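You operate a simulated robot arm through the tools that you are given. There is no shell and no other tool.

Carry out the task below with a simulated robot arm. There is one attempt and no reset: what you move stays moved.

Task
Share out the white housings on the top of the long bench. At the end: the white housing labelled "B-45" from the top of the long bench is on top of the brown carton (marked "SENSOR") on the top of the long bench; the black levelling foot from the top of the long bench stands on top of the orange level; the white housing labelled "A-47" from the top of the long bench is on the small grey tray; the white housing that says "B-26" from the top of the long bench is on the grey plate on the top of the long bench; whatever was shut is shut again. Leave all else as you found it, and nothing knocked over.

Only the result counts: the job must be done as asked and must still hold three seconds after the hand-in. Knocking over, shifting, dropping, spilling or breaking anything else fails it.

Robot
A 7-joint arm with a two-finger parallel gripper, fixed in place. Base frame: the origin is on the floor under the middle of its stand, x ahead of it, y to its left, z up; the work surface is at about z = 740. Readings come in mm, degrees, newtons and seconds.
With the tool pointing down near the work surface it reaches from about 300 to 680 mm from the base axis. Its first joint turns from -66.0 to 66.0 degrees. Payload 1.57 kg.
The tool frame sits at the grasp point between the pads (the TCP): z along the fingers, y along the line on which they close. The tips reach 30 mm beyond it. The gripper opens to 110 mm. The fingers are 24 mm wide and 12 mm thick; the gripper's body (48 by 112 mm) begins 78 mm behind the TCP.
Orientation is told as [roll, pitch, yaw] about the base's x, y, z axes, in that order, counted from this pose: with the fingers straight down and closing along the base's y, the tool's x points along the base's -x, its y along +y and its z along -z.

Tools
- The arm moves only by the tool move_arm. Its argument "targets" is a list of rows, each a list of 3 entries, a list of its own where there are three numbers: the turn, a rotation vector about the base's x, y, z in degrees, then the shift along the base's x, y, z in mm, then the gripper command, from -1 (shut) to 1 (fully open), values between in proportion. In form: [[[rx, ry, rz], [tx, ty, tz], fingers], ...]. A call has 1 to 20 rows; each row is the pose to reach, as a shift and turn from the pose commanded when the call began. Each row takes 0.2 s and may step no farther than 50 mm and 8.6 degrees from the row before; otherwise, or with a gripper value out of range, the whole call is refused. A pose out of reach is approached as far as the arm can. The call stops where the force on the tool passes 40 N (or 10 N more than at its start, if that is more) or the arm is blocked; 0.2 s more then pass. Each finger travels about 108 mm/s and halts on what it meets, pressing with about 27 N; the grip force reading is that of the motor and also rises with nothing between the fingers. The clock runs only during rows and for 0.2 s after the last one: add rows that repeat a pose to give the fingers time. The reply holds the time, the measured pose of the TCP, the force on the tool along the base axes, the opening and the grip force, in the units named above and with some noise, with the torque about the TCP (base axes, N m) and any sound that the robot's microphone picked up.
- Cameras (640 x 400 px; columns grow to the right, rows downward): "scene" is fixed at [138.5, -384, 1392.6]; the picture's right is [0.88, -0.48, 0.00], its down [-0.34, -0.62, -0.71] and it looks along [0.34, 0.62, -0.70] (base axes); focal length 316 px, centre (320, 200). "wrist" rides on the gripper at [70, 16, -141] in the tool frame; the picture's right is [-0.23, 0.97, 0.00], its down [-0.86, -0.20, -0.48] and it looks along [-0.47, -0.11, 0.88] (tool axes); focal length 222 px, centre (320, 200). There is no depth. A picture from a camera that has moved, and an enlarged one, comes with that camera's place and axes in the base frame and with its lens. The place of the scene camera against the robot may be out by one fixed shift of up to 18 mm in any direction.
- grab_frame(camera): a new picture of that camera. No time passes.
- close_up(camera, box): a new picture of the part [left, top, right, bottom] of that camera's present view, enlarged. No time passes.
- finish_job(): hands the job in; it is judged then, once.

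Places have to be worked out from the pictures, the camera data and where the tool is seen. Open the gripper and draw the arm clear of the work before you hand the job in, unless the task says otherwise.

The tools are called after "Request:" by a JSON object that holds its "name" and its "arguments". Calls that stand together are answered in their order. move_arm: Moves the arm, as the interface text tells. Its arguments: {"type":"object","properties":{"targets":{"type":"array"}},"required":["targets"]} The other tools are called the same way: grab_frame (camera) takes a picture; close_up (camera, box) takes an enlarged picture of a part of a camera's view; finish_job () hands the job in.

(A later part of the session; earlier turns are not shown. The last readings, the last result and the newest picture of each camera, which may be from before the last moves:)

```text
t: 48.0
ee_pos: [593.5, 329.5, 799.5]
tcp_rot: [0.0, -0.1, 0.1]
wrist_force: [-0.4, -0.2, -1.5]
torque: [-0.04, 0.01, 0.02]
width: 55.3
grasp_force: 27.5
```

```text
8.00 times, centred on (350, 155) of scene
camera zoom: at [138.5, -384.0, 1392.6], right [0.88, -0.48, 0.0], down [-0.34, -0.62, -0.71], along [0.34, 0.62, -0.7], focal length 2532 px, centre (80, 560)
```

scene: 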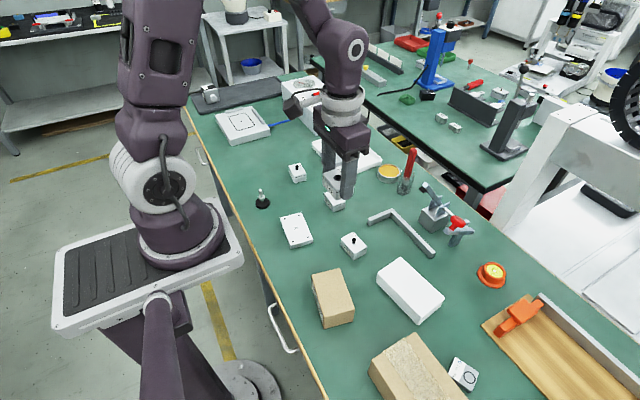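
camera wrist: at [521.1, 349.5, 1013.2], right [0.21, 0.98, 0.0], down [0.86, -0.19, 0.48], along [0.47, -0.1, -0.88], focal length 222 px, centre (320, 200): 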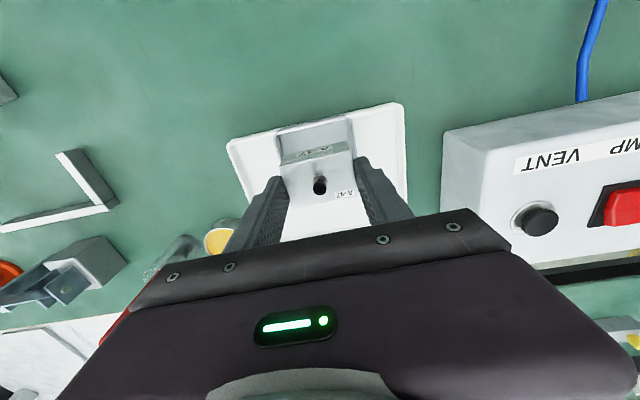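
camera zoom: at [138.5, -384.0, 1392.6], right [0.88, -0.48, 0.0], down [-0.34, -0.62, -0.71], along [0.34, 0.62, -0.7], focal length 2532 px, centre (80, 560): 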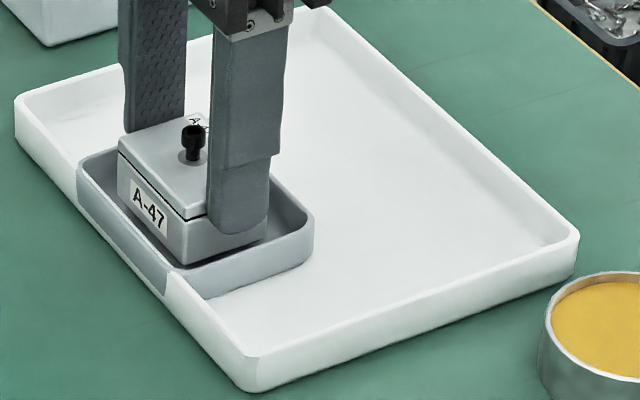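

A-47 is well inside the tray outline, fingers above the rim. I lower further in small steps watching the force.

Request:
{"name": "move_arm", "arguments": {"targets": [[[0, 0, 0], [0, 0, -1.5], -1], [[0, 0, 0], [0, 0, -1.5], -1]]}}

Request:
{"name": "move_arm", "arguments": {"targets": [[[0, 0, 0], [0, 0, -1], -1], [[0, 0, 0], [0, 0, -1], -1]]}}

Request:
{"name": "close_up", "arguments": {"camera": "scene", "box": [325, 140, 365, 170]}}

```text
t: 48.6
ee_pos: [595.1, 329.8, 799.2]
tcp_rot: [-0.1, 0.0, 0.0]
wrist_force: [-0.2, 0.5, -1.4]
torque: [0.05, 0.02, 0.01]
width: 55.6
grasp_force: 27.2
out of reach, approached as far as the arm can: row 1
```

```text
t: 49.2
ee_pos: [593.3, 330.6, 796.3]
tcp_rot: [0.0, -0.1, 0.0]
wrist_force: [0.1, -0.1, -0.5]
torque: [0.0, -0.04, 0.03]
width: 55.2
grasp_force: 27.3
out of reach, approached as far as the arm can: row 1
```

```text
13.33 times, centred on (345, 155) of scene
camera zoom: at [138.5, -384.0, 1392.6], right [0.88, -0.48, 0.0], down [-0.34, -0.62, -0.71], along [0.34, 0.62, -0.7], focal length 4219 px, centre (-13, 800)
```

zoom: 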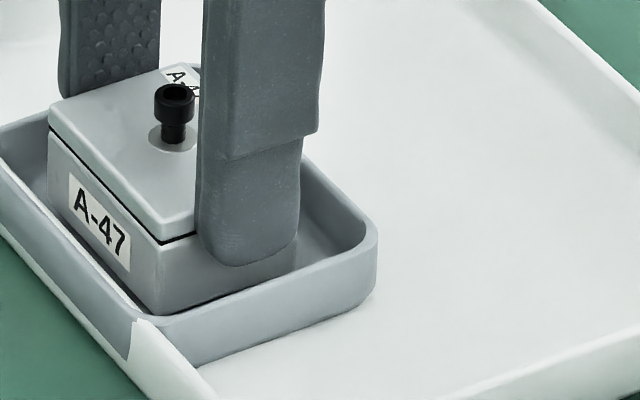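

The reach limit shows up here; the housing has spare room toward −x in the tray, so I shift −3 mm in x (and −1 in y) while lowering on.

Request:
{"name": "move_arm", "arguments": {"targets": [[[0, 0, 0], [-3, -0.5, 0], -1], [[0, 0, 0], [-3, -0.5, 0], -1], [[0, 0, 0], [-3, -0.5, -1], -1], [[0, 0, 0], [-3, -0.5, -1], -1]]}}

Request:
{"name": "move_arm", "arguments": {"targets": [[[0, 0, 0], [0, 0, -1], -1], [[0, 0, 0], [0, 0, -1], -1]]}}

Request:
{"name": "close_up", "arguments": {"camera": "scene", "box": [325, 140, 365, 170]}}

```text
t: 50.2
ee_pos: [592.0, 331.1, 795.6]
tcp_rot: [0.0, 0.0, -0.1]
wrist_force: [-1.5, 1.1, 1.1]
torque: [0.03, -0.02, 0.04]
width: 55.7
grasp_force: 27.2
```

```text
t: 50.8
ee_pos: [592.7, 329.8, 795.2]
tcp_rot: [0.0, -0.2, 0.1]
wrist_force: [-3.2, -0.5, 12.6]
torque: [-0.11, -0.14, -0.02]
width: 55.4
grasp_force: 27.2
```

```text
13.33 times, centred on (345, 155) of scene
camera zoom: at [138.2, -384.1, 1392.6], right [0.88, -0.48, 0.0], down [-0.34, -0.62, -0.71], along [0.34, 0.62, -0.7], focal length 4219 px, centre (-13, 800)
```

zoom: 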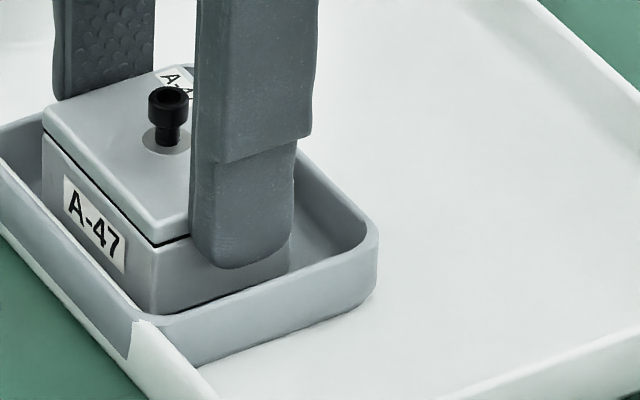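

Contact (12.6 N): A-47 rests on the tray floor. I ease up 0.5 mm, open just a few mm, raise above the rim, then open more and retreat upward.

Request:
{"name": "move_arm", "arguments": {"targets": [[[0, 0, 0], [0, 0, 0.6], -1], [[0, 0, 0], [0, 0, 0.6], -1], [[0, 0, 0], [0, 0, 0.6], 0.03], [[0, 0, 0], [0, 0, 0.6], 0.08], [[0, 0, 0], [0, 0, 0.6], 0.12], [[0, 0, 0], [0, 0, 0.6], 0.12]]}}

Request:
{"name": "close_up", "arguments": {"camera": "wrist", "box": [220, 90, 420, 230]}}

Request:
{"name": "close_up", "arguments": {"camera": "scene", "box": [325, 140, 365, 170]}}

```text
t: 52.2
ee_pos: [592.1, 331.0, 793.8]
tcp_rot: [0.1, -0.1, 0.0]
wrist_force: [0.0, -0.1, 0.4]
torque: [-0.03, -0.01, 0.02]
width: 61.6
grasp_force: 0.1
```

```text
2.86 times, centred on (320, 160) of wrist
camera zoom: at [522.5, 347.0, 937.1], right [0.23, 0.97, 0.0], down [0.85, -0.2, 0.48], along [0.47, -0.11, -0.88], focal length 635 px, centre (320, 314)
```

zoom: 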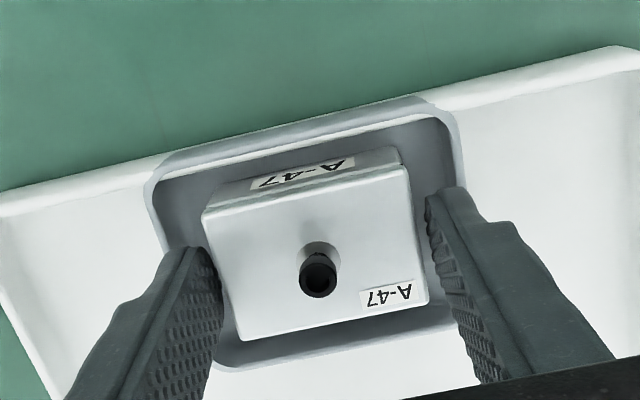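

```text
13.33 times, centred on (345, 155) of scene
camera zoom: at [138.5, -384.0, 1392.6], right [0.88, -0.48, 0.0], down [-0.34, -0.62, -0.71], along [0.34, 0.62, -0.7], focal length 4219 px, centre (-13, 800)
```

zoom: 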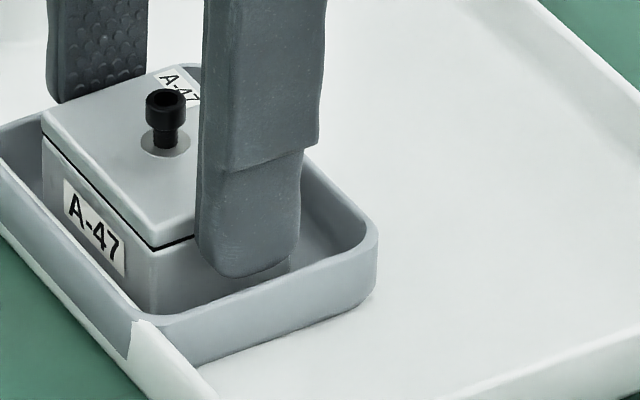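

Released with visible gaps on both sides. I rise straight up past the screw head, then back off toward the base.

Request:
{"name": "move_arm", "arguments": {"targets": [[[0, 0, 0], [0, 0, 10], 0.12], [[0, 0, 0], [0, 0, 30], 0.12], [[0, 0, 0], [-2, -1, 50], 0.3], [[0, 0, 0], [-10, -5, 75], 0.6], [[0, 0, 0], [-40, -20, 100], 1], [[0, 0, 0], [-80, -40, 120], 1], [[0, 0, 0], [-120, -55, 140], 1], [[0, 0, 0], [-160, -70, 155], 1], [[0, 0, 0], [-160, -70, 155], 1], [[0, 0, 0], [-160, -70, 155], 1]]}}

Request:
{"name": "grab_frame", "arguments": {"camera": "wrist"}}

Request:
{"name": "close_up", "arguments": {"camera": "scene", "box": [290, 120, 400, 190]}}

Request:
{"name": "grab_frame", "arguments": {"camera": "scene"}}

```text
t: 54.4
ee_pos: [431.6, 259.8, 948.6]
tcp_rot: [-0.1, 0.0, 0.0]
wrist_force: [-0.3, 0.6, 0.6]
torque: [0.0, 0.0, -0.01]
width: 110.1
grasp_force: 0.0
```

```text
taken
camera wrist: at [361.8, 276.2, 1091.9], right [0.23, 0.97, 0.0], down [0.85, -0.2, 0.48], along [0.47, -0.11, -0.88], focal length 222 px, centre (320, 200)
```

wrist: 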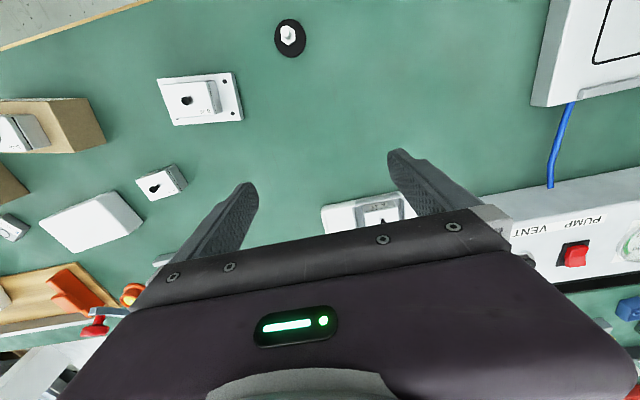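

```text
5.71 times, centred on (345, 155) of scene
camera zoom: at [138.5, -384.0, 1392.6], right [0.88, -0.48, 0.0], down [-0.34, -0.62, -0.71], along [0.34, 0.62, -0.7], focal length 1808 px, centre (177, 457)
```

zoom: 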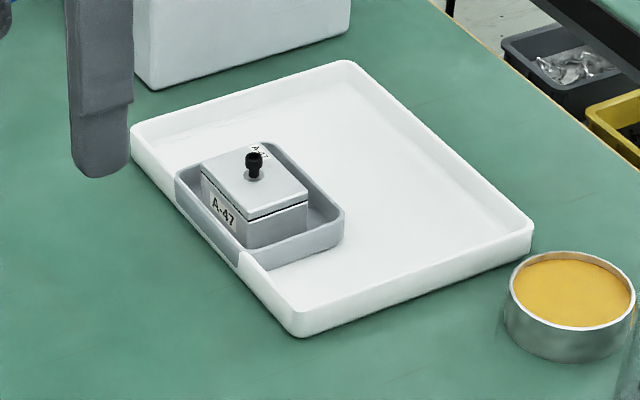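

```text
taken
```

scene: 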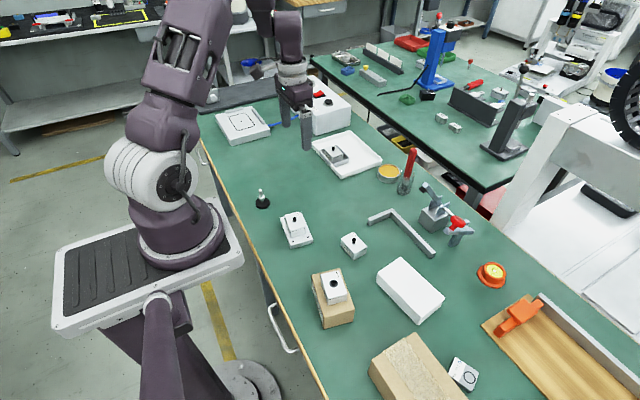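

Three housings are placed. Now the levelling foot: its place is about (310, 250); the orange level is around (694, −234), beyond vertical reach, so I first go view the level closely from about (600, −215, 930).

Request:
{"name": "move_arm", "arguments": {"targets": [[[0, 0, 0], [14, -40, 0], 1], [[0, 0, 0], [28, -80, 0], 1], [[0, 0, 0], [42, -120, 0], 1], [[0, 0, 0], [56, -160, 0], 1], [[0, 0, 0], [70, -200, 0], 1], [[0, 0, 0], [84, -240, 0], 1], [[0, 0, 0], [98, -280, 0], 1], [[0, 0, 0], [112, -320, 0], 1], [[0, 0, 0], [126, -360, 0], 1], [[0, 0, 0], [140, -400, 0], 1], [[0, 0, 0], [154, -440, -8], 1], [[0, 0, 0], [168, -475, -19], 1], [[0, 0, 0], [168, -475, -19], 1], [[0, 0, 0], [168, -475, -19], 1]]}}

Request:
{"name": "grab_frame", "arguments": {"camera": "wrist"}}

Request:
{"name": "grab_frame", "arguments": {"camera": "scene"}}

```text
t: 57.4
ee_pos: [605.2, -220.2, 929.1]
tcp_rot: [0.1, 0.0, 0.0]
wrist_force: [-0.3, 0.2, -0.7]
torque: [-0.02, 0.01, 0.03]
width: 109.8
grasp_force: 0.1
```

```text
taken
camera wrist: at [535.2, -203.2, 1070.9], right [0.23, 0.97, 0.0], down [0.86, -0.2, 0.48], along [0.47, -0.11, -0.88], focal length 222 px, centre (320, 200)
```

wrist: 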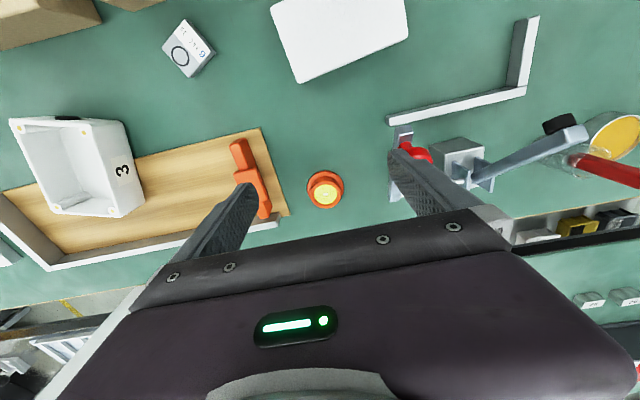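

```text
taken
```

scene: 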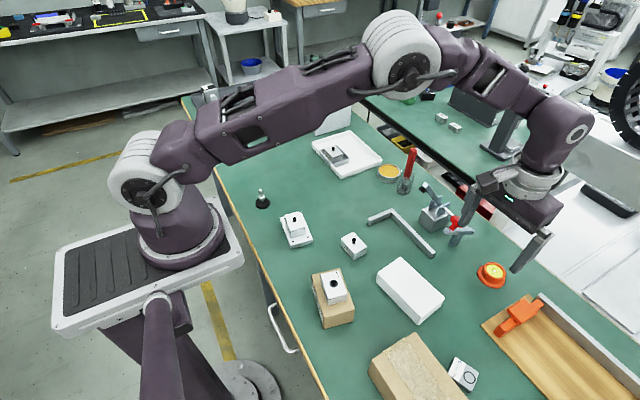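

The level is clearly visible between the fingers. I zoom on it to measure its centre, ring size and recess.

Request:
{"name": "close_up", "arguments": {"camera": "wrist", "box": [300, 165, 350, 215]}}

Request:
{"name": "close_up", "arguments": {"camera": "scene", "box": [470, 255, 515, 295]}}

Request:
{"name": "close_up", "arguments": {"camera": "wrist", "box": [200, 110, 480, 240]}}

```text
8.00 times, centred on (325, 190) of wrist
camera zoom: at [535.2, -203.2, 1070.9], right [0.23, 0.97, 0.0], down [0.86, -0.2, 0.48], along [0.47, -0.11, -0.88], focal length 1777 px, centre (280, 280)
```

zoom: 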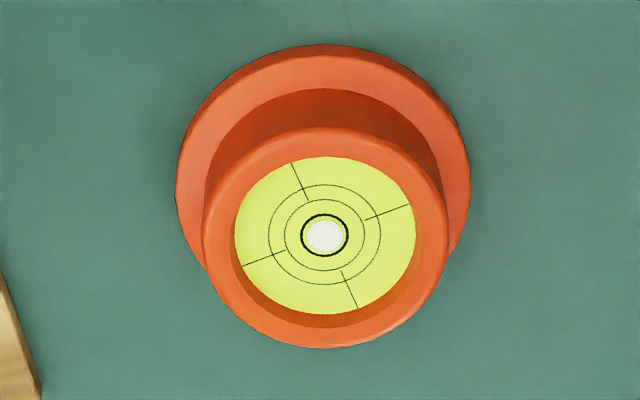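

```text
10.00 times, centred on (492, 275) of scene
camera zoom: at [138.5, -384.0, 1392.6], right [0.88, -0.48, 0.0], down [-0.34, -0.62, -0.71], along [0.34, 0.62, -0.7], focal length 3164 px, centre (-1405, -550)
```

zoom: 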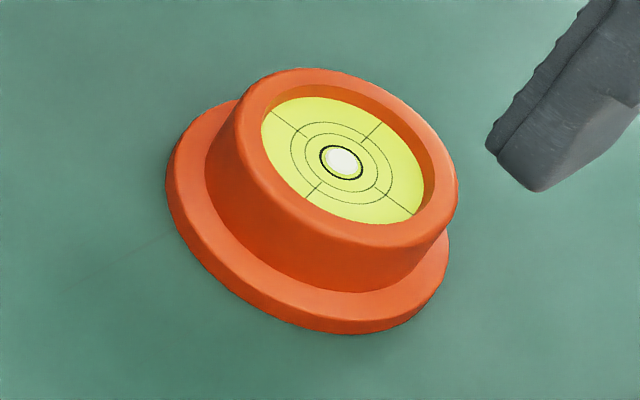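

```text
2.29 times, centred on (340, 175) of wrist
camera zoom: at [535.2, -203.2, 1070.9], right [0.23, 0.97, 0.0], down [0.86, -0.2, 0.48], along [0.47, -0.11, -0.88], focal length 508 px, centre (274, 257)
```

zoom: 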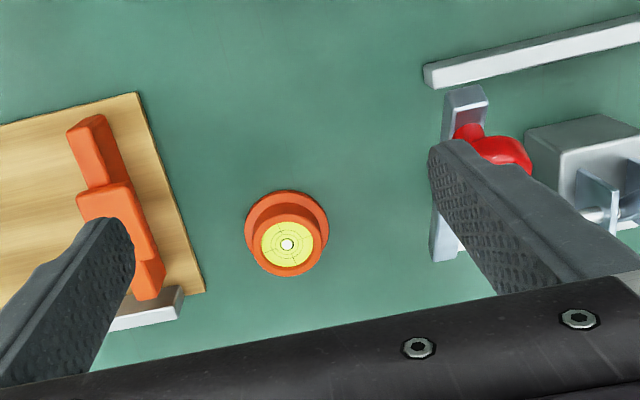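

The level's centre is ≈ (688, −230), top z≈772, ring 46 mm across with a ~36 mm recess; the foot's disc is ~41 mm, so it needs good centring. Reach demands an outward tilt of about 20°, kept the same for pick and place. I begin turning (pitch −20°) while moving back toward the foot.

Request:
{"name": "move_arm", "arguments": {"targets": [[[0, -3.5, 0], [-25, 33, 0], 1], [[0, -7, 0], [-50, 66, 0], 1], [[0, -10.5, 0], [-75, 100, 0], 1], [[0, -14, 0], [-100, 133, 0], 1], [[0, -17, 0], [-125, 166, 0], 1], [[0, -20, 0], [-150, 200, 0], 1], [[0, -20, 0], [-150, 200, 0], 1], [[0, -20, 0], [-150, 200, 0], 1]]}}

Request:
{"name": "move_arm", "arguments": {"targets": [[[0, 0, -3], [-21, 38, 0], 0.5], [[0, 0, -6], [-42, 76, 0], 0.5], [[0, 0, -9], [-63, 114, 0], 0.3], [[0, 0, -12], [-84, 152, 0], 0.3], [[0, 0, -15], [-105, 190, 0], 0.3], [[0, 0, -18.5], [-126, 228, 0], 0.3], [[0, 0, -18.5], [-145, 268, 0], 0.3], [[0, 0, -18.5], [-145, 268, 0], 0.3], [[0, 0, -18.5], [-145, 268, 0], 0.3]]}}

Request:
{"name": "grab_frame", "arguments": {"camera": "wrist"}}

Request:
{"name": "grab_frame", "arguments": {"camera": "scene"}}

```text
t: 59.2
ee_pos: [451.3, -13.8, 932.0]
tcp_rot: [-0.1, -20.0, 0.0]
wrist_force: [-0.3, 0.5, 0.2]
torque: [0.0, 0.0, 0.02]
width: 110.1
grasp_force: 0.0
```

```text
t: 61.2
ee_pos: [306.4, 257.8, 934.5]
tcp_rot: [0.0, -20.0, -18.5]
wrist_force: [-0.6, -0.5, 1.2]
torque: [-0.02, -0.01, -0.01]
width: 71.9
grasp_force: 0.0
out of reach, approached as far as the arm can: row 4
```

```text
taken
camera wrist: at [203.4, 309.4, 1044.5], right [0.51, 0.86, 0.08], down [0.54, -0.39, 0.74], along [0.67, -0.34, -0.67], focal length 222 px, centre (320, 200)
```

wrist: 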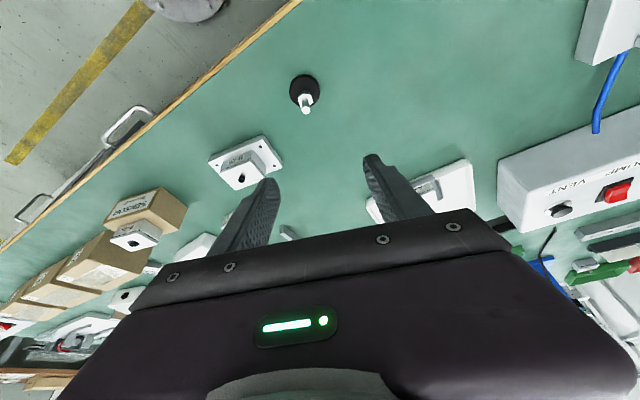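

```text
taken
```

scene: 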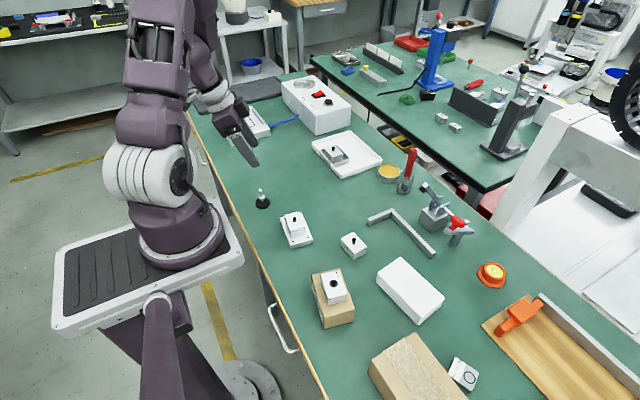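

The tool now has the wanted orientation (pitch −20°, yaw −18.5°). I zoom on the foot to refine its position.

Request:
{"name": "close_up", "arguments": {"camera": "wrist", "box": [280, 65, 330, 125]}}

Request:
{"name": "close_up", "arguments": {"camera": "scene", "box": [220, 130, 310, 215]}}

```text
6.67 times, centred on (305, 95) of wrist
camera zoom: at [203.4, 309.4, 1044.5], right [0.51, 0.86, 0.08], down [0.54, -0.39, 0.74], along [0.67, -0.34, -0.67], focal length 1481 px, centre (420, 900)
```

zoom: 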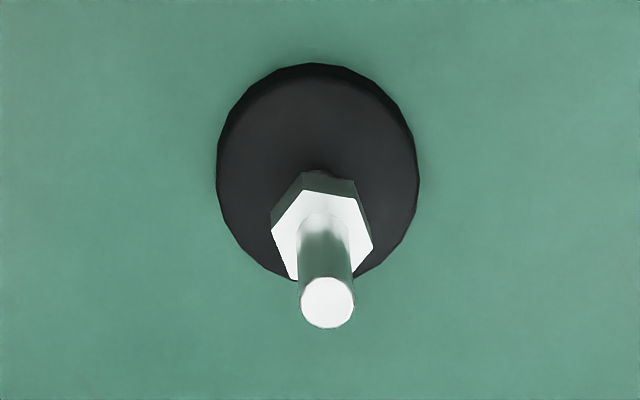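

```text
4.71 times, centred on (265, 172) of scene
camera zoom: at [138.5, -384.0, 1392.6], right [0.88, -0.48, 0.0], down [-0.34, -0.62, -0.71], along [0.34, 0.62, -0.7], focal length 1489 px, centre (579, 329)
```

zoom: 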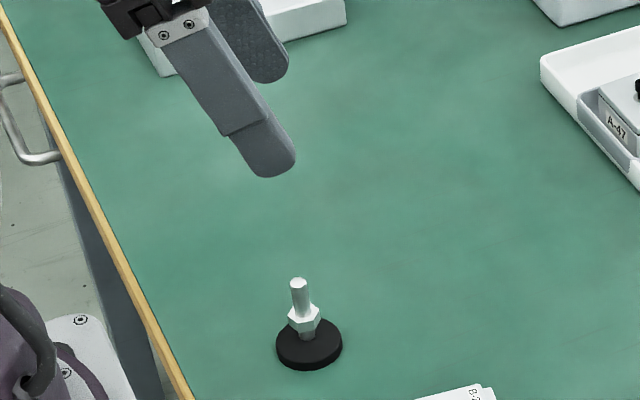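

The foot's axis is at about (309, 250), stud free between z≈774 and 799, disc Ø≈39 mm. I correct the position and descend part way to z≈850 to re-check.

Request:
{"name": "move_arm", "arguments": {"targets": [[[0, 0, 0], [-1.5, -3, -20], 0.3], [[0, 0, 0], [-3, -6, -50], 0.3], [[0, 0, 0], [-3, -6, -85], 0.3], [[0, 0, 0], [-3, -6, -85], 0.3], [[0, 0, 0], [-3, -6, -85], 0.3]]}}

Request:
{"name": "grab_frame", "arguments": {"camera": "wrist"}}

Request:
{"name": "close_up", "arguments": {"camera": "wrist", "box": [260, 90, 380, 190]}}

Request:
{"name": "close_up", "arguments": {"camera": "scene", "box": [220, 150, 310, 215]}}

```text
t: 62.4
ee_pos: [302.1, 246.3, 846.4]
tcp_rot: [0.0, -20.1, -18.6]
wrist_force: [-0.2, 0.5, 0.0]
torque: [0.03, 0.01, -0.02]
width: 71.5
grasp_force: 0.1
```

```text
taken
camera wrist: at [200.2, 298.2, 958.1], right [0.51, 0.86, 0.08], down [0.54, -0.39, 0.74], along [0.67, -0.34, -0.67], focal length 222 px, centre (320, 200)
```

wrist: 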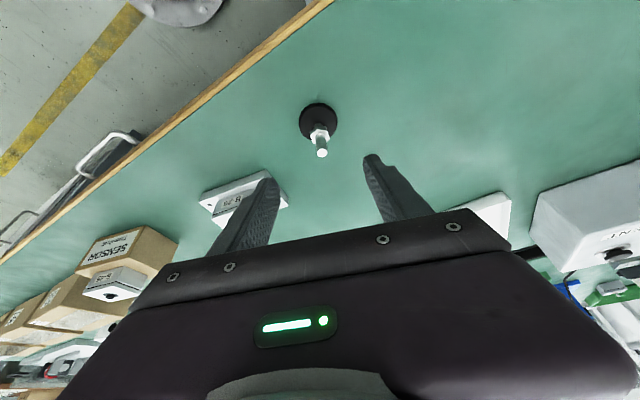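

```text
4.00 times, centred on (320, 140) of wrist
camera zoom: at [200.2, 298.2, 958.1], right [0.51, 0.86, 0.08], down [0.54, -0.39, 0.74], along [0.67, -0.34, -0.67], focal length 888 px, centre (320, 440)
```

zoom: 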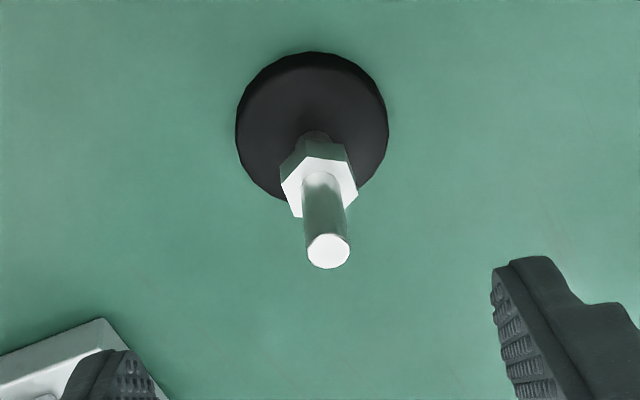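

```text
6.15 times, centred on (265, 182) of scene
camera zoom: at [138.5, -384.0, 1392.6], right [0.88, -0.48, 0.0], down [-0.34, -0.62, -0.71], along [0.34, 0.62, -0.7], focal length 1947 px, centre (658, 308)
```

zoom: 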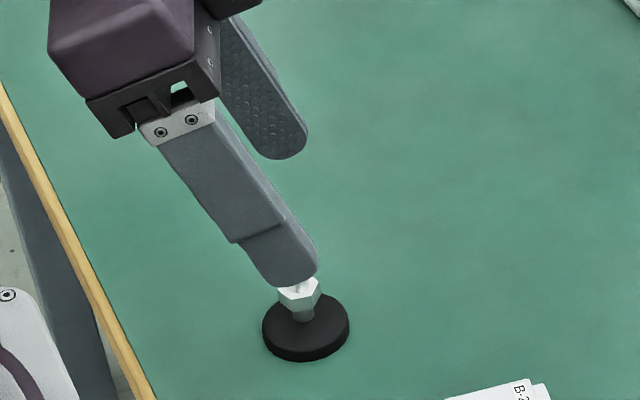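

The tool is at about (303, 247); the stud axis is at (308, 250.3), so I shift (−0.8, +5.4) and descend so the tips straddle the stud just above the nut.

Request:
{"name": "move_arm", "arguments": {"targets": [[[0, 0, 0], [-0.8, 5.4, 0], 0.3], [[0, 0, 0], [-0.8, 5.4, -15], 0.3], [[0, 0, 0], [-0.8, 5.4, -30], 0.3], [[0, 0, 0], [-0.8, 5.4, -42], 0.3], [[0, 0, 0], [-0.8, 5.4, -42], 0.3], [[0, 0, 0], [-0.8, 5.4, -42], 0.3]]}}

Request:
{"name": "close_up", "arguments": {"camera": "wrist", "box": [230, 110, 400, 230]}}

Request:
{"name": "close_up", "arguments": {"camera": "scene", "box": [230, 160, 300, 215]}}

```text
t: 63.8
ee_pos: [302.5, 253.5, 805.2]
tcp_rot: [0.0, -20.0, -18.7]
wrist_force: [-0.8, 0.1, 0.2]
torque: [0.03, 0.0, -0.04]
width: 71.3
grasp_force: 0.1
```

```text
3.33 times, centred on (315, 170) of wrist
camera zoom: at [199.6, 305.0, 914.9], right [0.51, 0.86, 0.08], down [0.54, -0.39, 0.74], along [0.67, -0.34, -0.67], focal length 740 px, centre (337, 300)
```

zoom: 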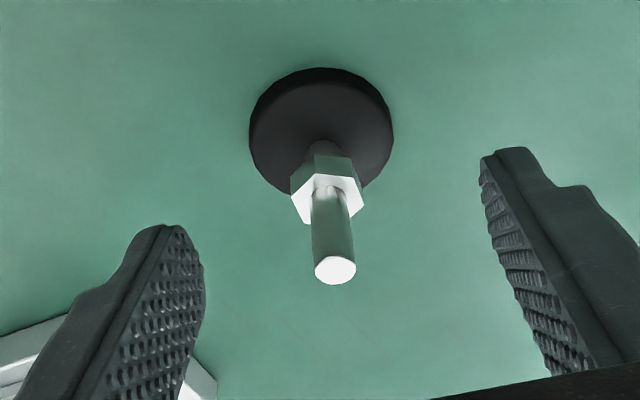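

```text
7.27 times, centred on (265, 188) of scene
camera zoom: at [138.5, -384.0, 1392.6], right [0.88, -0.48, 0.0], down [-0.34, -0.62, -0.71], along [0.34, 0.62, -0.7], focal length 2301 px, centre (720, 291)
```

zoom: 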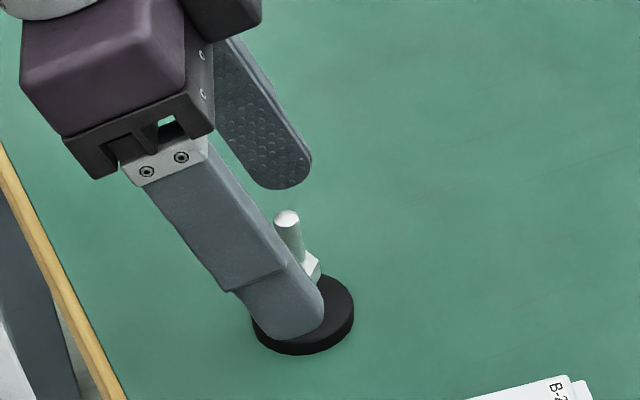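

The tips straddle the stud with the pads just above the nut. I nudge 1.4 mm along the closing line to centre, then close gently.

Request:
{"name": "move_arm", "arguments": {"targets": [[[0, 0, 0], [-0.4, -1.3, 0], 0.2], [[0, 0, 0], [-0.4, -1.3, 0], -0.1], [[0, 0, 0], [-0.4, -1.3, 0], -0.4], [[0, 0, 0], [-0.4, -1.3, 0], -0.6], [[0, 0, 0], [-0.4, -1.3, 0], -0.75], [[0, 0, 0], [-0.4, -1.3, 0], -0.85], [[0, 0, 0], [-0.4, -1.3, 0], -1], [[0, 0, 0], [-0.4, -1.3, 0], -1], [[0, 0, 0], [-0.4, -1.3, 0], -1]]}}

Request:
{"name": "close_up", "arguments": {"camera": "wrist", "box": [230, 110, 400, 230]}}

Request:
{"name": "close_up", "arguments": {"camera": "scene", "box": [230, 160, 300, 215]}}

```text
t: 65.8
ee_pos: [301.9, 253.0, 805.1]
tcp_rot: [0.0, -20.0, -18.5]
wrist_force: [-0.6, -0.3, 0.2]
torque: [0.0, 0.02, 0.04]
width: 8.9
grasp_force: 27.4
```

```text
3.33 times, centred on (315, 170) of wrist
camera zoom: at [198.2, 303.5, 915.3], right [0.51, 0.86, 0.08], down [0.54, -0.39, 0.74], along [0.67, -0.34, -0.67], focal length 740 px, centre (337, 300)
```

zoom: 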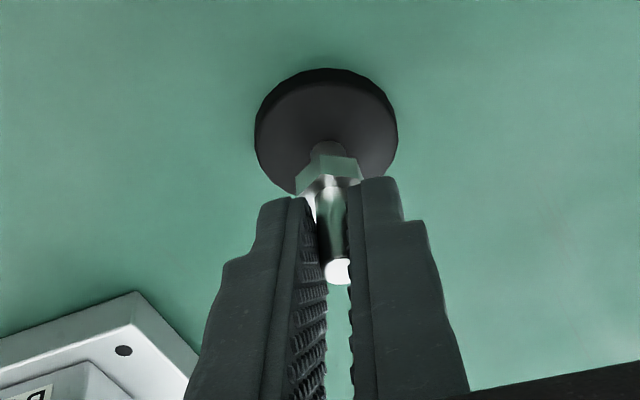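

```text
7.27 times, centred on (265, 188) of scene
camera zoom: at [138.5, -384.0, 1392.6], right [0.88, -0.48, 0.0], down [-0.34, -0.62, -0.71], along [0.34, 0.62, -0.7], focal length 2301 px, centre (720, 291)
```

zoom: 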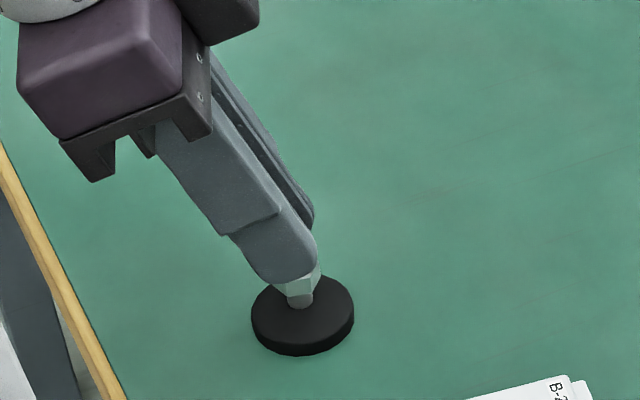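

The stud is gripped (8.9 mm wide). I lift slowly and check the foot hangs upright.

Request:
{"name": "move_arm", "arguments": {"targets": [[[0, 0, 0], [0, 0, 4], -1], [[0, 0, 0], [0, 0, 12], -1], [[0, 0, 0], [0, 0, 30], -1], [[0, 0, 0], [0, 0, 60], -1], [[0, 0, 0], [0, 0, 60], -1]]}}

Request:
{"name": "close_up", "arguments": {"camera": "wrist", "box": [230, 110, 400, 230]}}

Request:
{"name": "close_up", "arguments": {"camera": "scene", "box": [230, 140, 300, 200]}}

```text
t: 67.0
ee_pos: [301.5, 251.4, 865.4]
tcp_rot: [0.0, -20.0, -18.5]
wrist_force: [-0.6, 0.6, -0.6]
torque: [0.0, 0.03, 0.02]
width: 8.8
grasp_force: 26.9
```

```text
3.33 times, centred on (315, 170) of wrist
camera zoom: at [197.8, 303.3, 974.8], right [0.51, 0.86, 0.08], down [0.54, -0.39, 0.74], along [0.67, -0.34, -0.67], focal length 740 px, centre (337, 300)
```

zoom: 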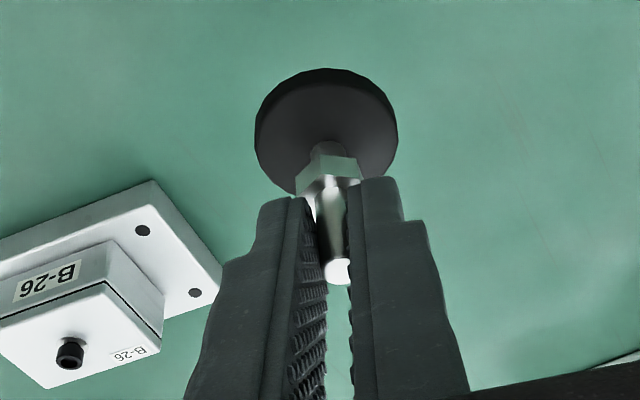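

```text
6.67 times, centred on (265, 170) of scene
camera zoom: at [138.5, -384.0, 1392.6], right [0.88, -0.48, 0.0], down [-0.34, -0.62, -0.71], along [0.34, 0.62, -0.7], focal length 2110 px, centre (687, 400)
```

zoom: 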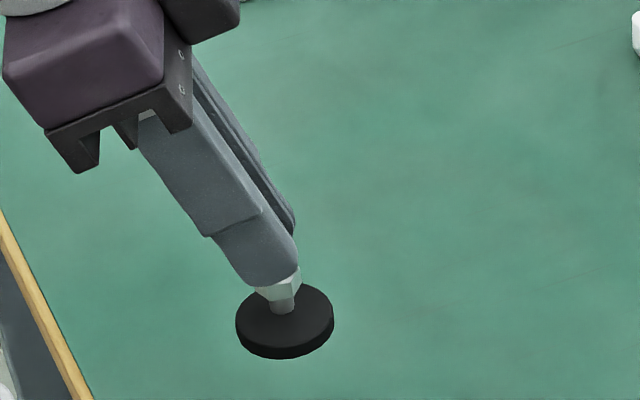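

The foot hangs upright and unchanged in the grip. I carry it at z≈935 along an outer path toward the level, stopping beside it to measure.

Request:
{"name": "move_arm", "arguments": {"targets": [[[0, 0, 0], [40, 0, 20], -1], [[0, 0, 0], [80, 0, 40], -1], [[0, 0, 0], [120, 0, 60], -1], [[0, 0, 0], [148, 0, 70], -1], [[0, 0, 0], [173, -39, 70], -1], [[0, 0, 0], [198, -77, 70], -1], [[0, 0, 0], [224, -116, 70], -1], [[0, 0, 0], [249, -155, 70], -1], [[0, 0, 0], [274, -193, 70], -1], [[0, 0, 0], [299, -232, 70], -1], [[0, 0, 0], [299, -232, 70], -1]]}}

Request:
{"name": "move_arm", "arguments": {"targets": [[[0, 0, 0], [15, -36, 0], -1], [[0, 0, 0], [30, -72, 0], -1], [[0, 0, 0], [45, -108, 0], -1], [[0, 0, 0], [60, -144, 0], -1], [[0, 0, 0], [75, -180, 0], -1], [[0, 0, 0], [75, -180, 0], -1], [[0, 0, 0], [75, -180, 0], -1]]}}

Request:
{"name": "grab_frame", "arguments": {"camera": "wrist"}}

Request:
{"name": "grab_frame", "arguments": {"camera": "scene"}}

```text
t: 69.4
ee_pos: [602.8, 22.0, 934.9]
tcp_rot: [0.0, -20.0, -18.4]
wrist_force: [-0.4, -0.4, 0.2]
torque: [-0.02, 0.02, -0.02]
width: 8.8
grasp_force: 27.3
```

```text
t: 70.0
ee_pos: [623.0, -15.9, 935.4]
tcp_rot: [1.7, -19.3, -18.3]
wrist_force: [1.2, 10.7, -4.9]
torque: [0.71, 0.01, 0.12]
width: 9.4
grasp_force: 27.1
stopped in row 2: the force on the tool passed its limit at 70 N (the readings are from after the stop); the commanded pose is now the measured one
```

```text
taken
camera wrist: at [519.0, 31.1, 1047.7], right [0.5, 0.86, 0.1], down [0.55, -0.41, 0.73], along [0.67, -0.31, -0.68], focal length 222 px, centre (320, 200)
```

wrist: 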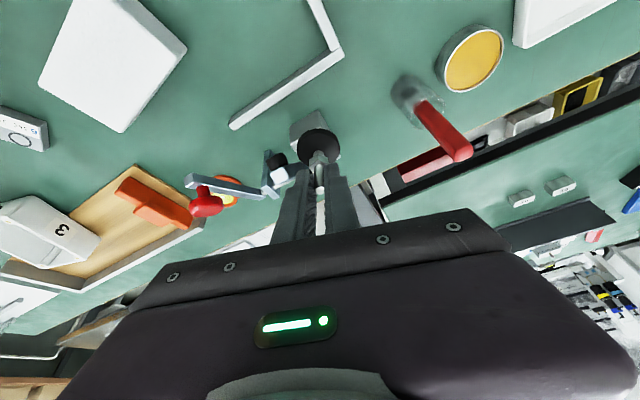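

```text
taken
```

scene: 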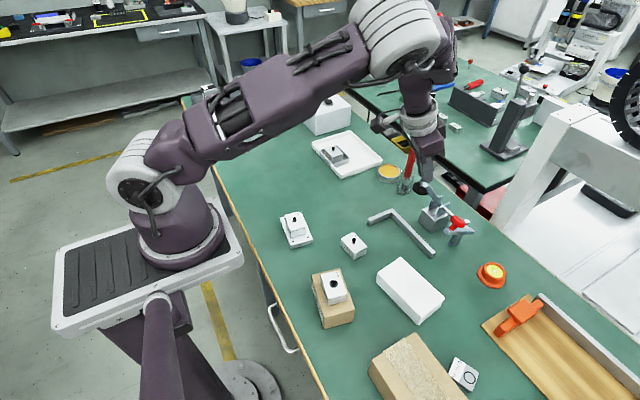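

The foot touched the raised arm of the toggle clamp and the move stopped. I look closely before moving to see what is in contact.

Request:
{"name": "close_up", "arguments": {"camera": "scene", "box": [370, 140, 490, 260]}}

Request:
{"name": "close_up", "arguments": {"camera": "wrist", "box": [170, 90, 420, 250]}}

Request:
{"name": "close_up", "arguments": {"camera": "scene", "box": [405, 150, 455, 200]}}

```text
3.33 times, centred on (430, 200) of scene
camera zoom: at [138.6, -383.7, 1392.7], right [0.88, -0.48, 0.0], down [-0.34, -0.62, -0.71], along [0.34, 0.62, -0.7], focal length 1055 px, centre (-47, 200)
```

zoom: 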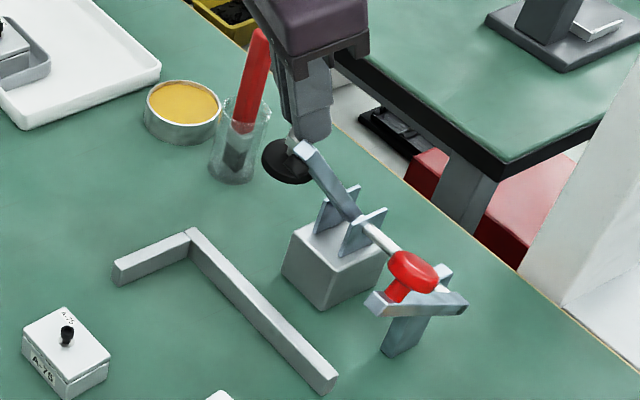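

```text
2.50 times, centred on (295, 170) of wrist
camera zoom: at [519.0, 31.1, 1047.7], right [0.5, 0.86, 0.1], down [0.55, -0.41, 0.73], along [0.67, -0.31, -0.68], focal length 555 px, centre (382, 275)
```

zoom: 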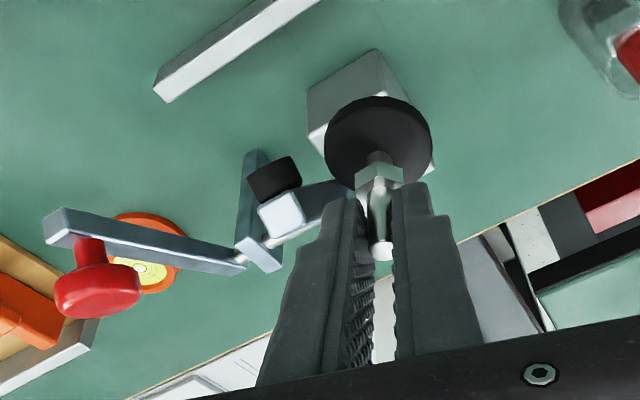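

```text
8.00 times, centred on (430, 175) of scene
camera zoom: at [138.6, -383.7, 1392.7], right [0.88, -0.48, 0.0], down [-0.34, -0.62, -0.71], along [0.34, 0.62, -0.7], focal length 2532 px, centre (-560, 400)
```

zoom: 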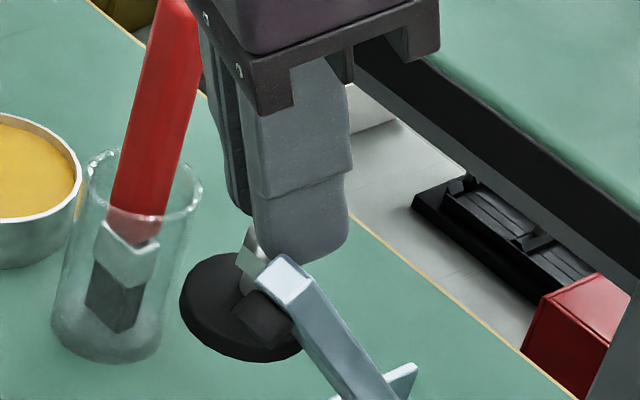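

The foot disc pressed against the clamp's raised rubber tip; the clamp looks unmoved. I back away along the way I came (−x, +y).

Request:
{"name": "move_arm", "arguments": {"targets": [[[0, 0, 0], [-4, 9, 0], -1], [[0, 0, 0], [-10, 24, 0], -1], [[0, 0, 0], [-20, 48, 0], -1], [[0, 0, 0], [-20, 48, 0], -1], [[0, 0, 0], [-20, 48, 0], -1]]}}

Request:
{"name": "grab_frame", "arguments": {"camera": "wrist"}}

Request:
{"name": "close_up", "arguments": {"camera": "wrist", "box": [230, 110, 400, 230]}}

Request:
{"name": "close_up", "arguments": {"camera": "scene", "box": [360, 140, 640, 315]}}

Request:
{"name": "close_up", "arguments": {"camera": "scene", "box": [370, 140, 490, 260]}}

```text
t: 71.2
ee_pos: [601.2, 30.5, 936.5]
tcp_rot: [1.4, -19.4, -18.4]
wrist_force: [0.5, 0.1, -1.2]
torque: [0.02, 0.0, 0.0]
width: 9.0
grasp_force: 26.8
```

```text
taken
camera wrist: at [497.0, 77.8, 1048.1], right [0.5, 0.86, 0.1], down [0.55, -0.4, 0.73], along [0.67, -0.31, -0.68], focal length 222 px, centre (320, 200)
```

wrist: 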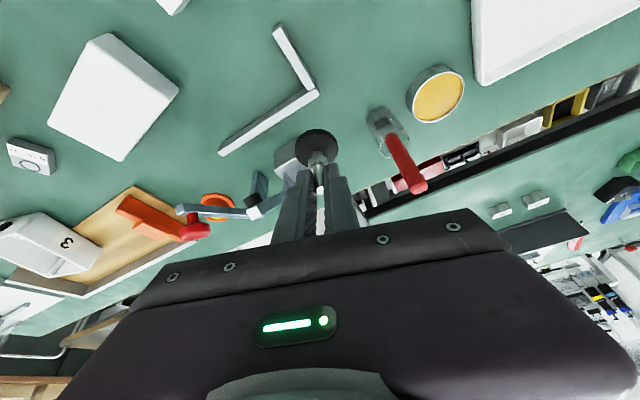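

```text
3.33 times, centred on (315, 170) of wrist
camera zoom: at [497.0, 77.8, 1048.1], right [0.5, 0.86, 0.1], down [0.55, -0.4, 0.73], along [0.67, -0.31, -0.68], focal length 740 px, centre (337, 300)
```

zoom: 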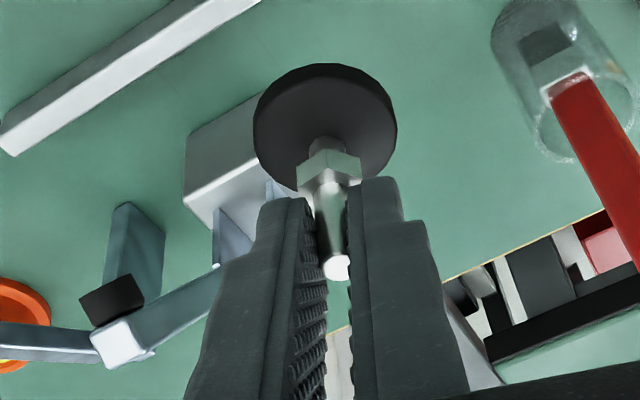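

```text
2.29 times, centred on (500, 228) of scene
camera zoom: at [138.5, -384.0, 1392.6], right [0.88, -0.48, 0.0], down [-0.34, -0.62, -0.71], along [0.34, 0.62, -0.7], focal length 723 px, centre (-91, 137)
```

zoom: 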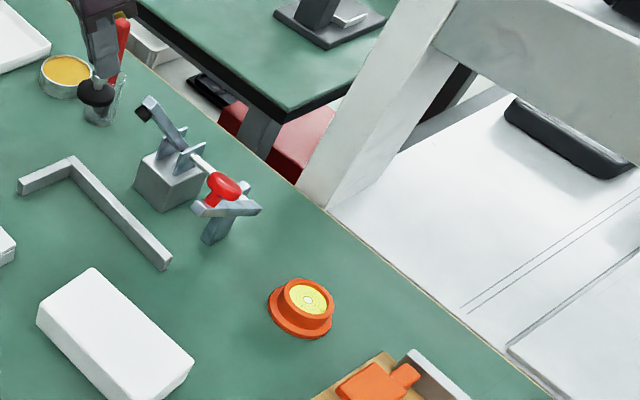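

```text
3.33 times, centred on (430, 200) of scene
camera zoom: at [138.5, -384.0, 1392.6], right [0.88, -0.48, 0.0], down [-0.34, -0.62, -0.71], along [0.34, 0.62, -0.7], focal length 1055 px, centre (-47, 200)
```

zoom: 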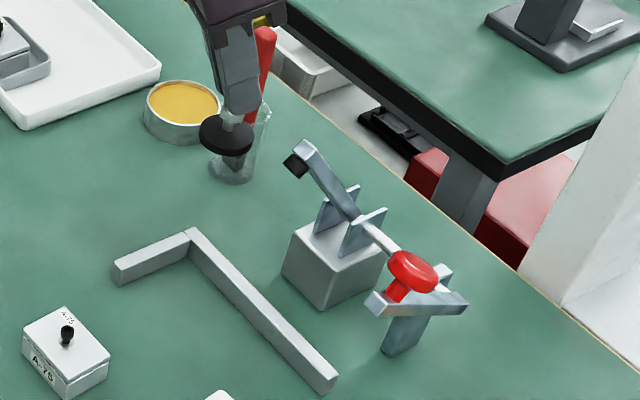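

The clamp appears unmoved, and triangulation shows it is far taller than I assumed (tip around z≈900, red knob ≈ z 890). I zoom in from here to map it properly before re-routing.

Request:
{"name": "close_up", "arguments": {"camera": "wrist", "box": [165, 120, 345, 260]}}

Request:
{"name": "close_up", "arguments": {"camera": "scene", "box": [410, 170, 490, 255]}}

```text
2.86 times, centred on (255, 190) of wrist
camera zoom: at [497.0, 77.8, 1048.1], right [0.5, 0.86, 0.1], down [0.55, -0.4, 0.73], along [0.67, -0.31, -0.68], focal length 635 px, centre (506, 229)
```

zoom: 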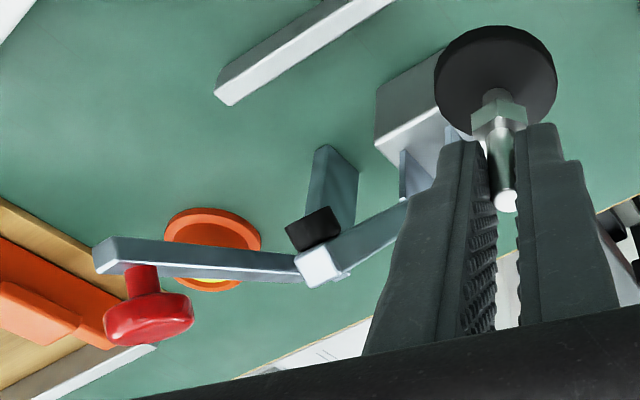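

```text
4.71 times, centred on (450, 212) of scene
camera zoom: at [138.5, -384.0, 1392.6], right [0.88, -0.48, 0.0], down [-0.34, -0.62, -0.71], along [0.34, 0.62, -0.7], focal length 1489 px, centre (-292, 141)
```

zoom: 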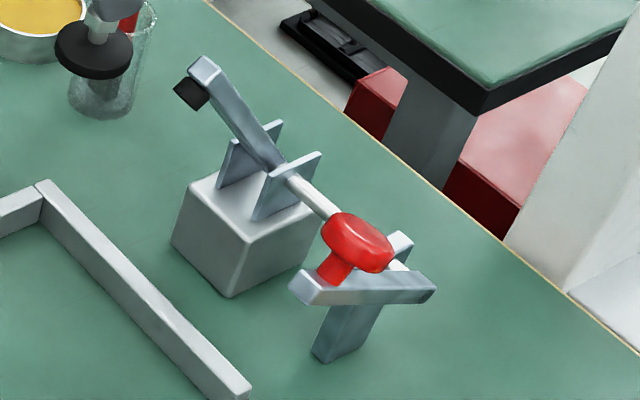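

The clamp spans x≈595–720, y≈−165–0, up to z≈915, with its red knob near (618, −143, 887). I retreat inward to x≈500 and restore the tool orientation, then will go around the inner side.

Request:
{"name": "move_arm", "arguments": {"targets": [[[0, 0, 0], [-35, 0, 0], -1], [[-0.7, -0.1, -0.3], [-70, 0, 0], -1], [[-1.4, -0.15, -0.6], [-100, 0, 0], -1], [[-1.4, -0.15, -0.6], [-100, 0, 0], -1], [[-1.4, -0.15, -0.6], [-100, 0, 0], -1]]}}

Request:
{"name": "close_up", "arguments": {"camera": "wrist", "box": [230, 110, 400, 230]}}

Request:
{"name": "close_up", "arguments": {"camera": "scene", "box": [340, 90, 460, 200]}}

```text
t: 72.3
ee_pos: [502.2, 31.6, 937.0]
tcp_rot: [0.2, -19.9, -18.5]
wrist_force: [0.4, -0.2, 0.1]
torque: [-0.01, -0.02, -0.03]
width: 8.9
grasp_force: 27.5
```

```text
3.33 times, centred on (315, 170) of wrist
camera zoom: at [398.5, 81.7, 1047.3], right [0.51, 0.86, 0.08], down [0.54, -0.39, 0.74], along [0.67, -0.34, -0.67], focal length 740 px, centre (337, 300)
```

zoom: 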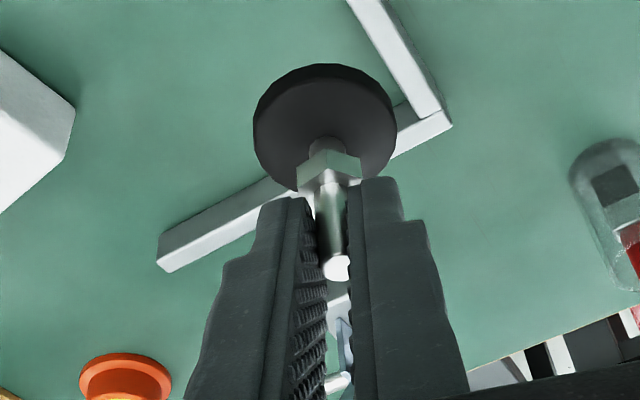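

```text
3.64 times, centred on (400, 145) of scene
camera zoom: at [138.5, -384.0, 1392.6], right [0.88, -0.48, 0.0], down [-0.34, -0.62, -0.71], along [0.34, 0.62, -0.7], focal length 1151 px, centre (29, 400)
```

zoom: 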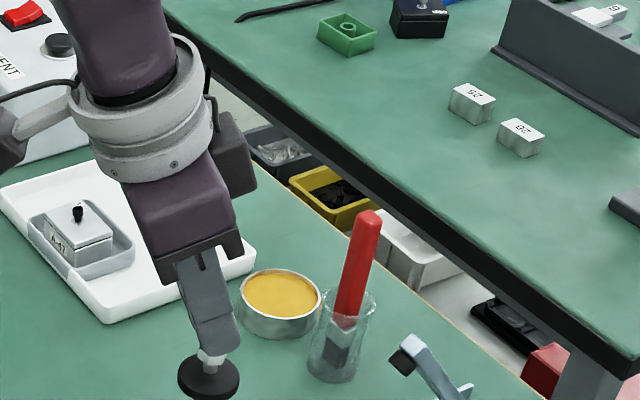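

Orientation is restored and the foot is still straight in the grip. I now swing along x≈500 to y≈−230, turning to yaw −35° to keep the gripper body away from the clamp's knob.

Request:
{"name": "move_arm", "arguments": {"targets": [[[0, 0, -2.7], [-1, -43, 0], -1], [[0, 0, -5.5], [-2, -87, 0], -1], [[0, 0, -8.2], [-2, -131, 0], -1], [[0, 0, -11], [-2, -175, 0], -1], [[0, 0, -13.7], [-2, -219, 0], -1], [[0, 0, -16.5], [-2, -262, 0], -1], [[0, 0, -16.5], [-2, -262, 0], -1], [[0, 0, -16.5], [-2, -262, 0], -1]]}}

Request:
{"name": "grab_frame", "arguments": {"camera": "wrist"}}

Request:
{"name": "grab_frame", "arguments": {"camera": "scene"}}

```text
t: 74.2
ee_pos: [498.6, -231.6, 935.4]
tcp_rot: [0.2, -20.0, -35.0]
wrist_force: [0.3, -1.0, -0.4]
torque: [0.0, -0.01, -0.01]
width: 9.1
grasp_force: 27.3
```

```text
taken
camera wrist: at [413.9, -153.0, 1046.5], right [0.73, 0.68, 0.08], down [0.41, -0.53, 0.74], along [0.54, -0.51, -0.67], focal length 222 px, centre (320, 200)
```

wrist: 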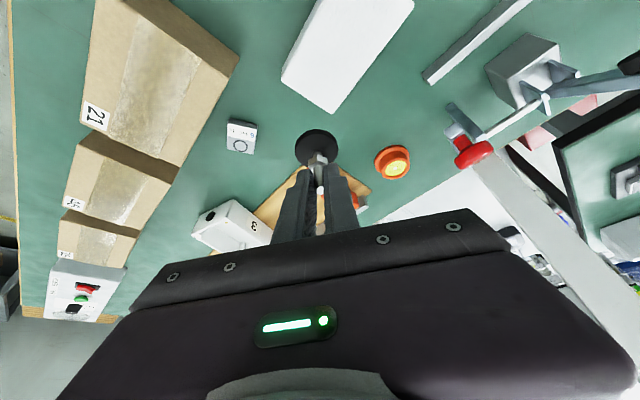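

```text
taken
```

scene: 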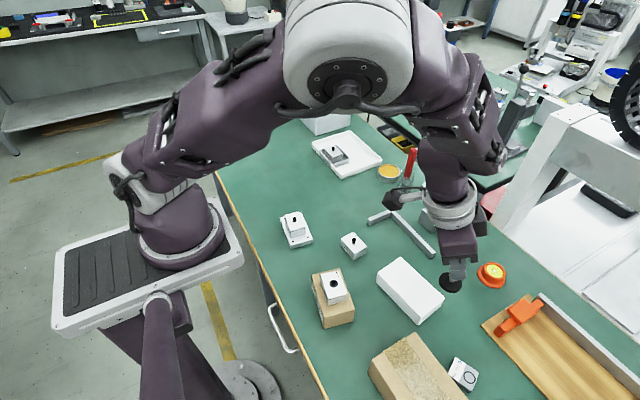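

The level is well visible from here; I zoom to measure it again, along with the clamp knob and orange stop near it.

Request:
{"name": "close_up", "arguments": {"camera": "wrist", "box": [365, 135, 425, 185]}}

Request:
{"name": "close_up", "arguments": {"camera": "wrist", "box": [230, 110, 400, 230]}}

Request:
{"name": "close_up", "arguments": {"camera": "wrist", "box": [340, 30, 640, 220]}}

```text
8.00 times, centred on (395, 160) of wrist
camera zoom: at [413.9, -153.0, 1046.5], right [0.73, 0.68, 0.08], down [0.41, -0.53, 0.74], along [0.54, -0.51, -0.67], focal length 1777 px, centre (-280, 520)
```

zoom: 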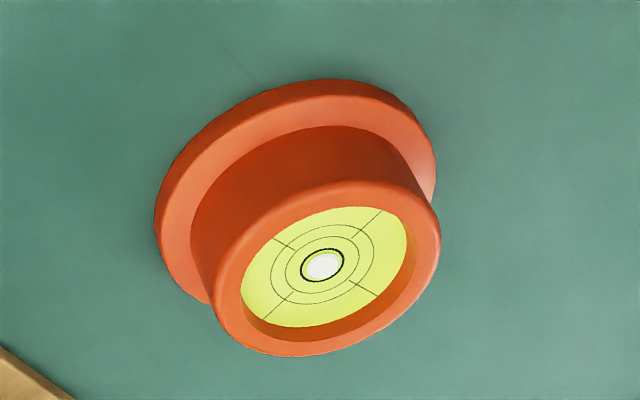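

```text
3.33 times, centred on (315, 170) of wrist
camera zoom: at [413.9, -153.0, 1046.5], right [0.73, 0.68, 0.08], down [0.41, -0.53, 0.74], along [0.54, -0.51, -0.67], focal length 740 px, centre (337, 300)
```

zoom: 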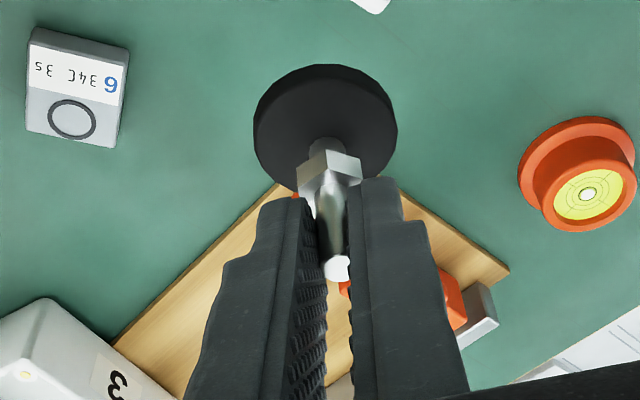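

```text
2.11 times, centred on (490, 125) of wrist
camera zoom: at [413.9, -153.0, 1046.5], right [0.73, 0.68, 0.08], down [0.41, -0.53, 0.74], along [0.54, -0.51, -0.67], focal length 468 px, centre (-38, 358)
```

zoom: 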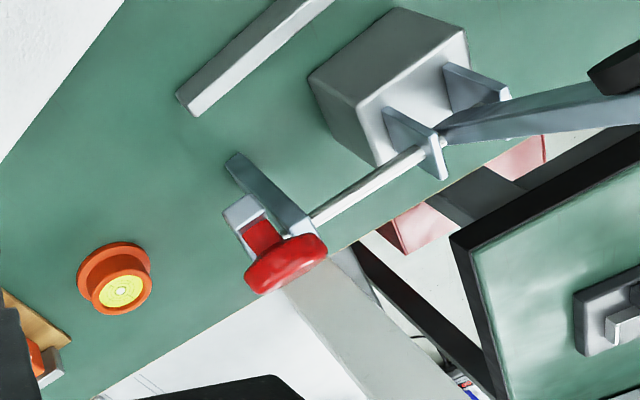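

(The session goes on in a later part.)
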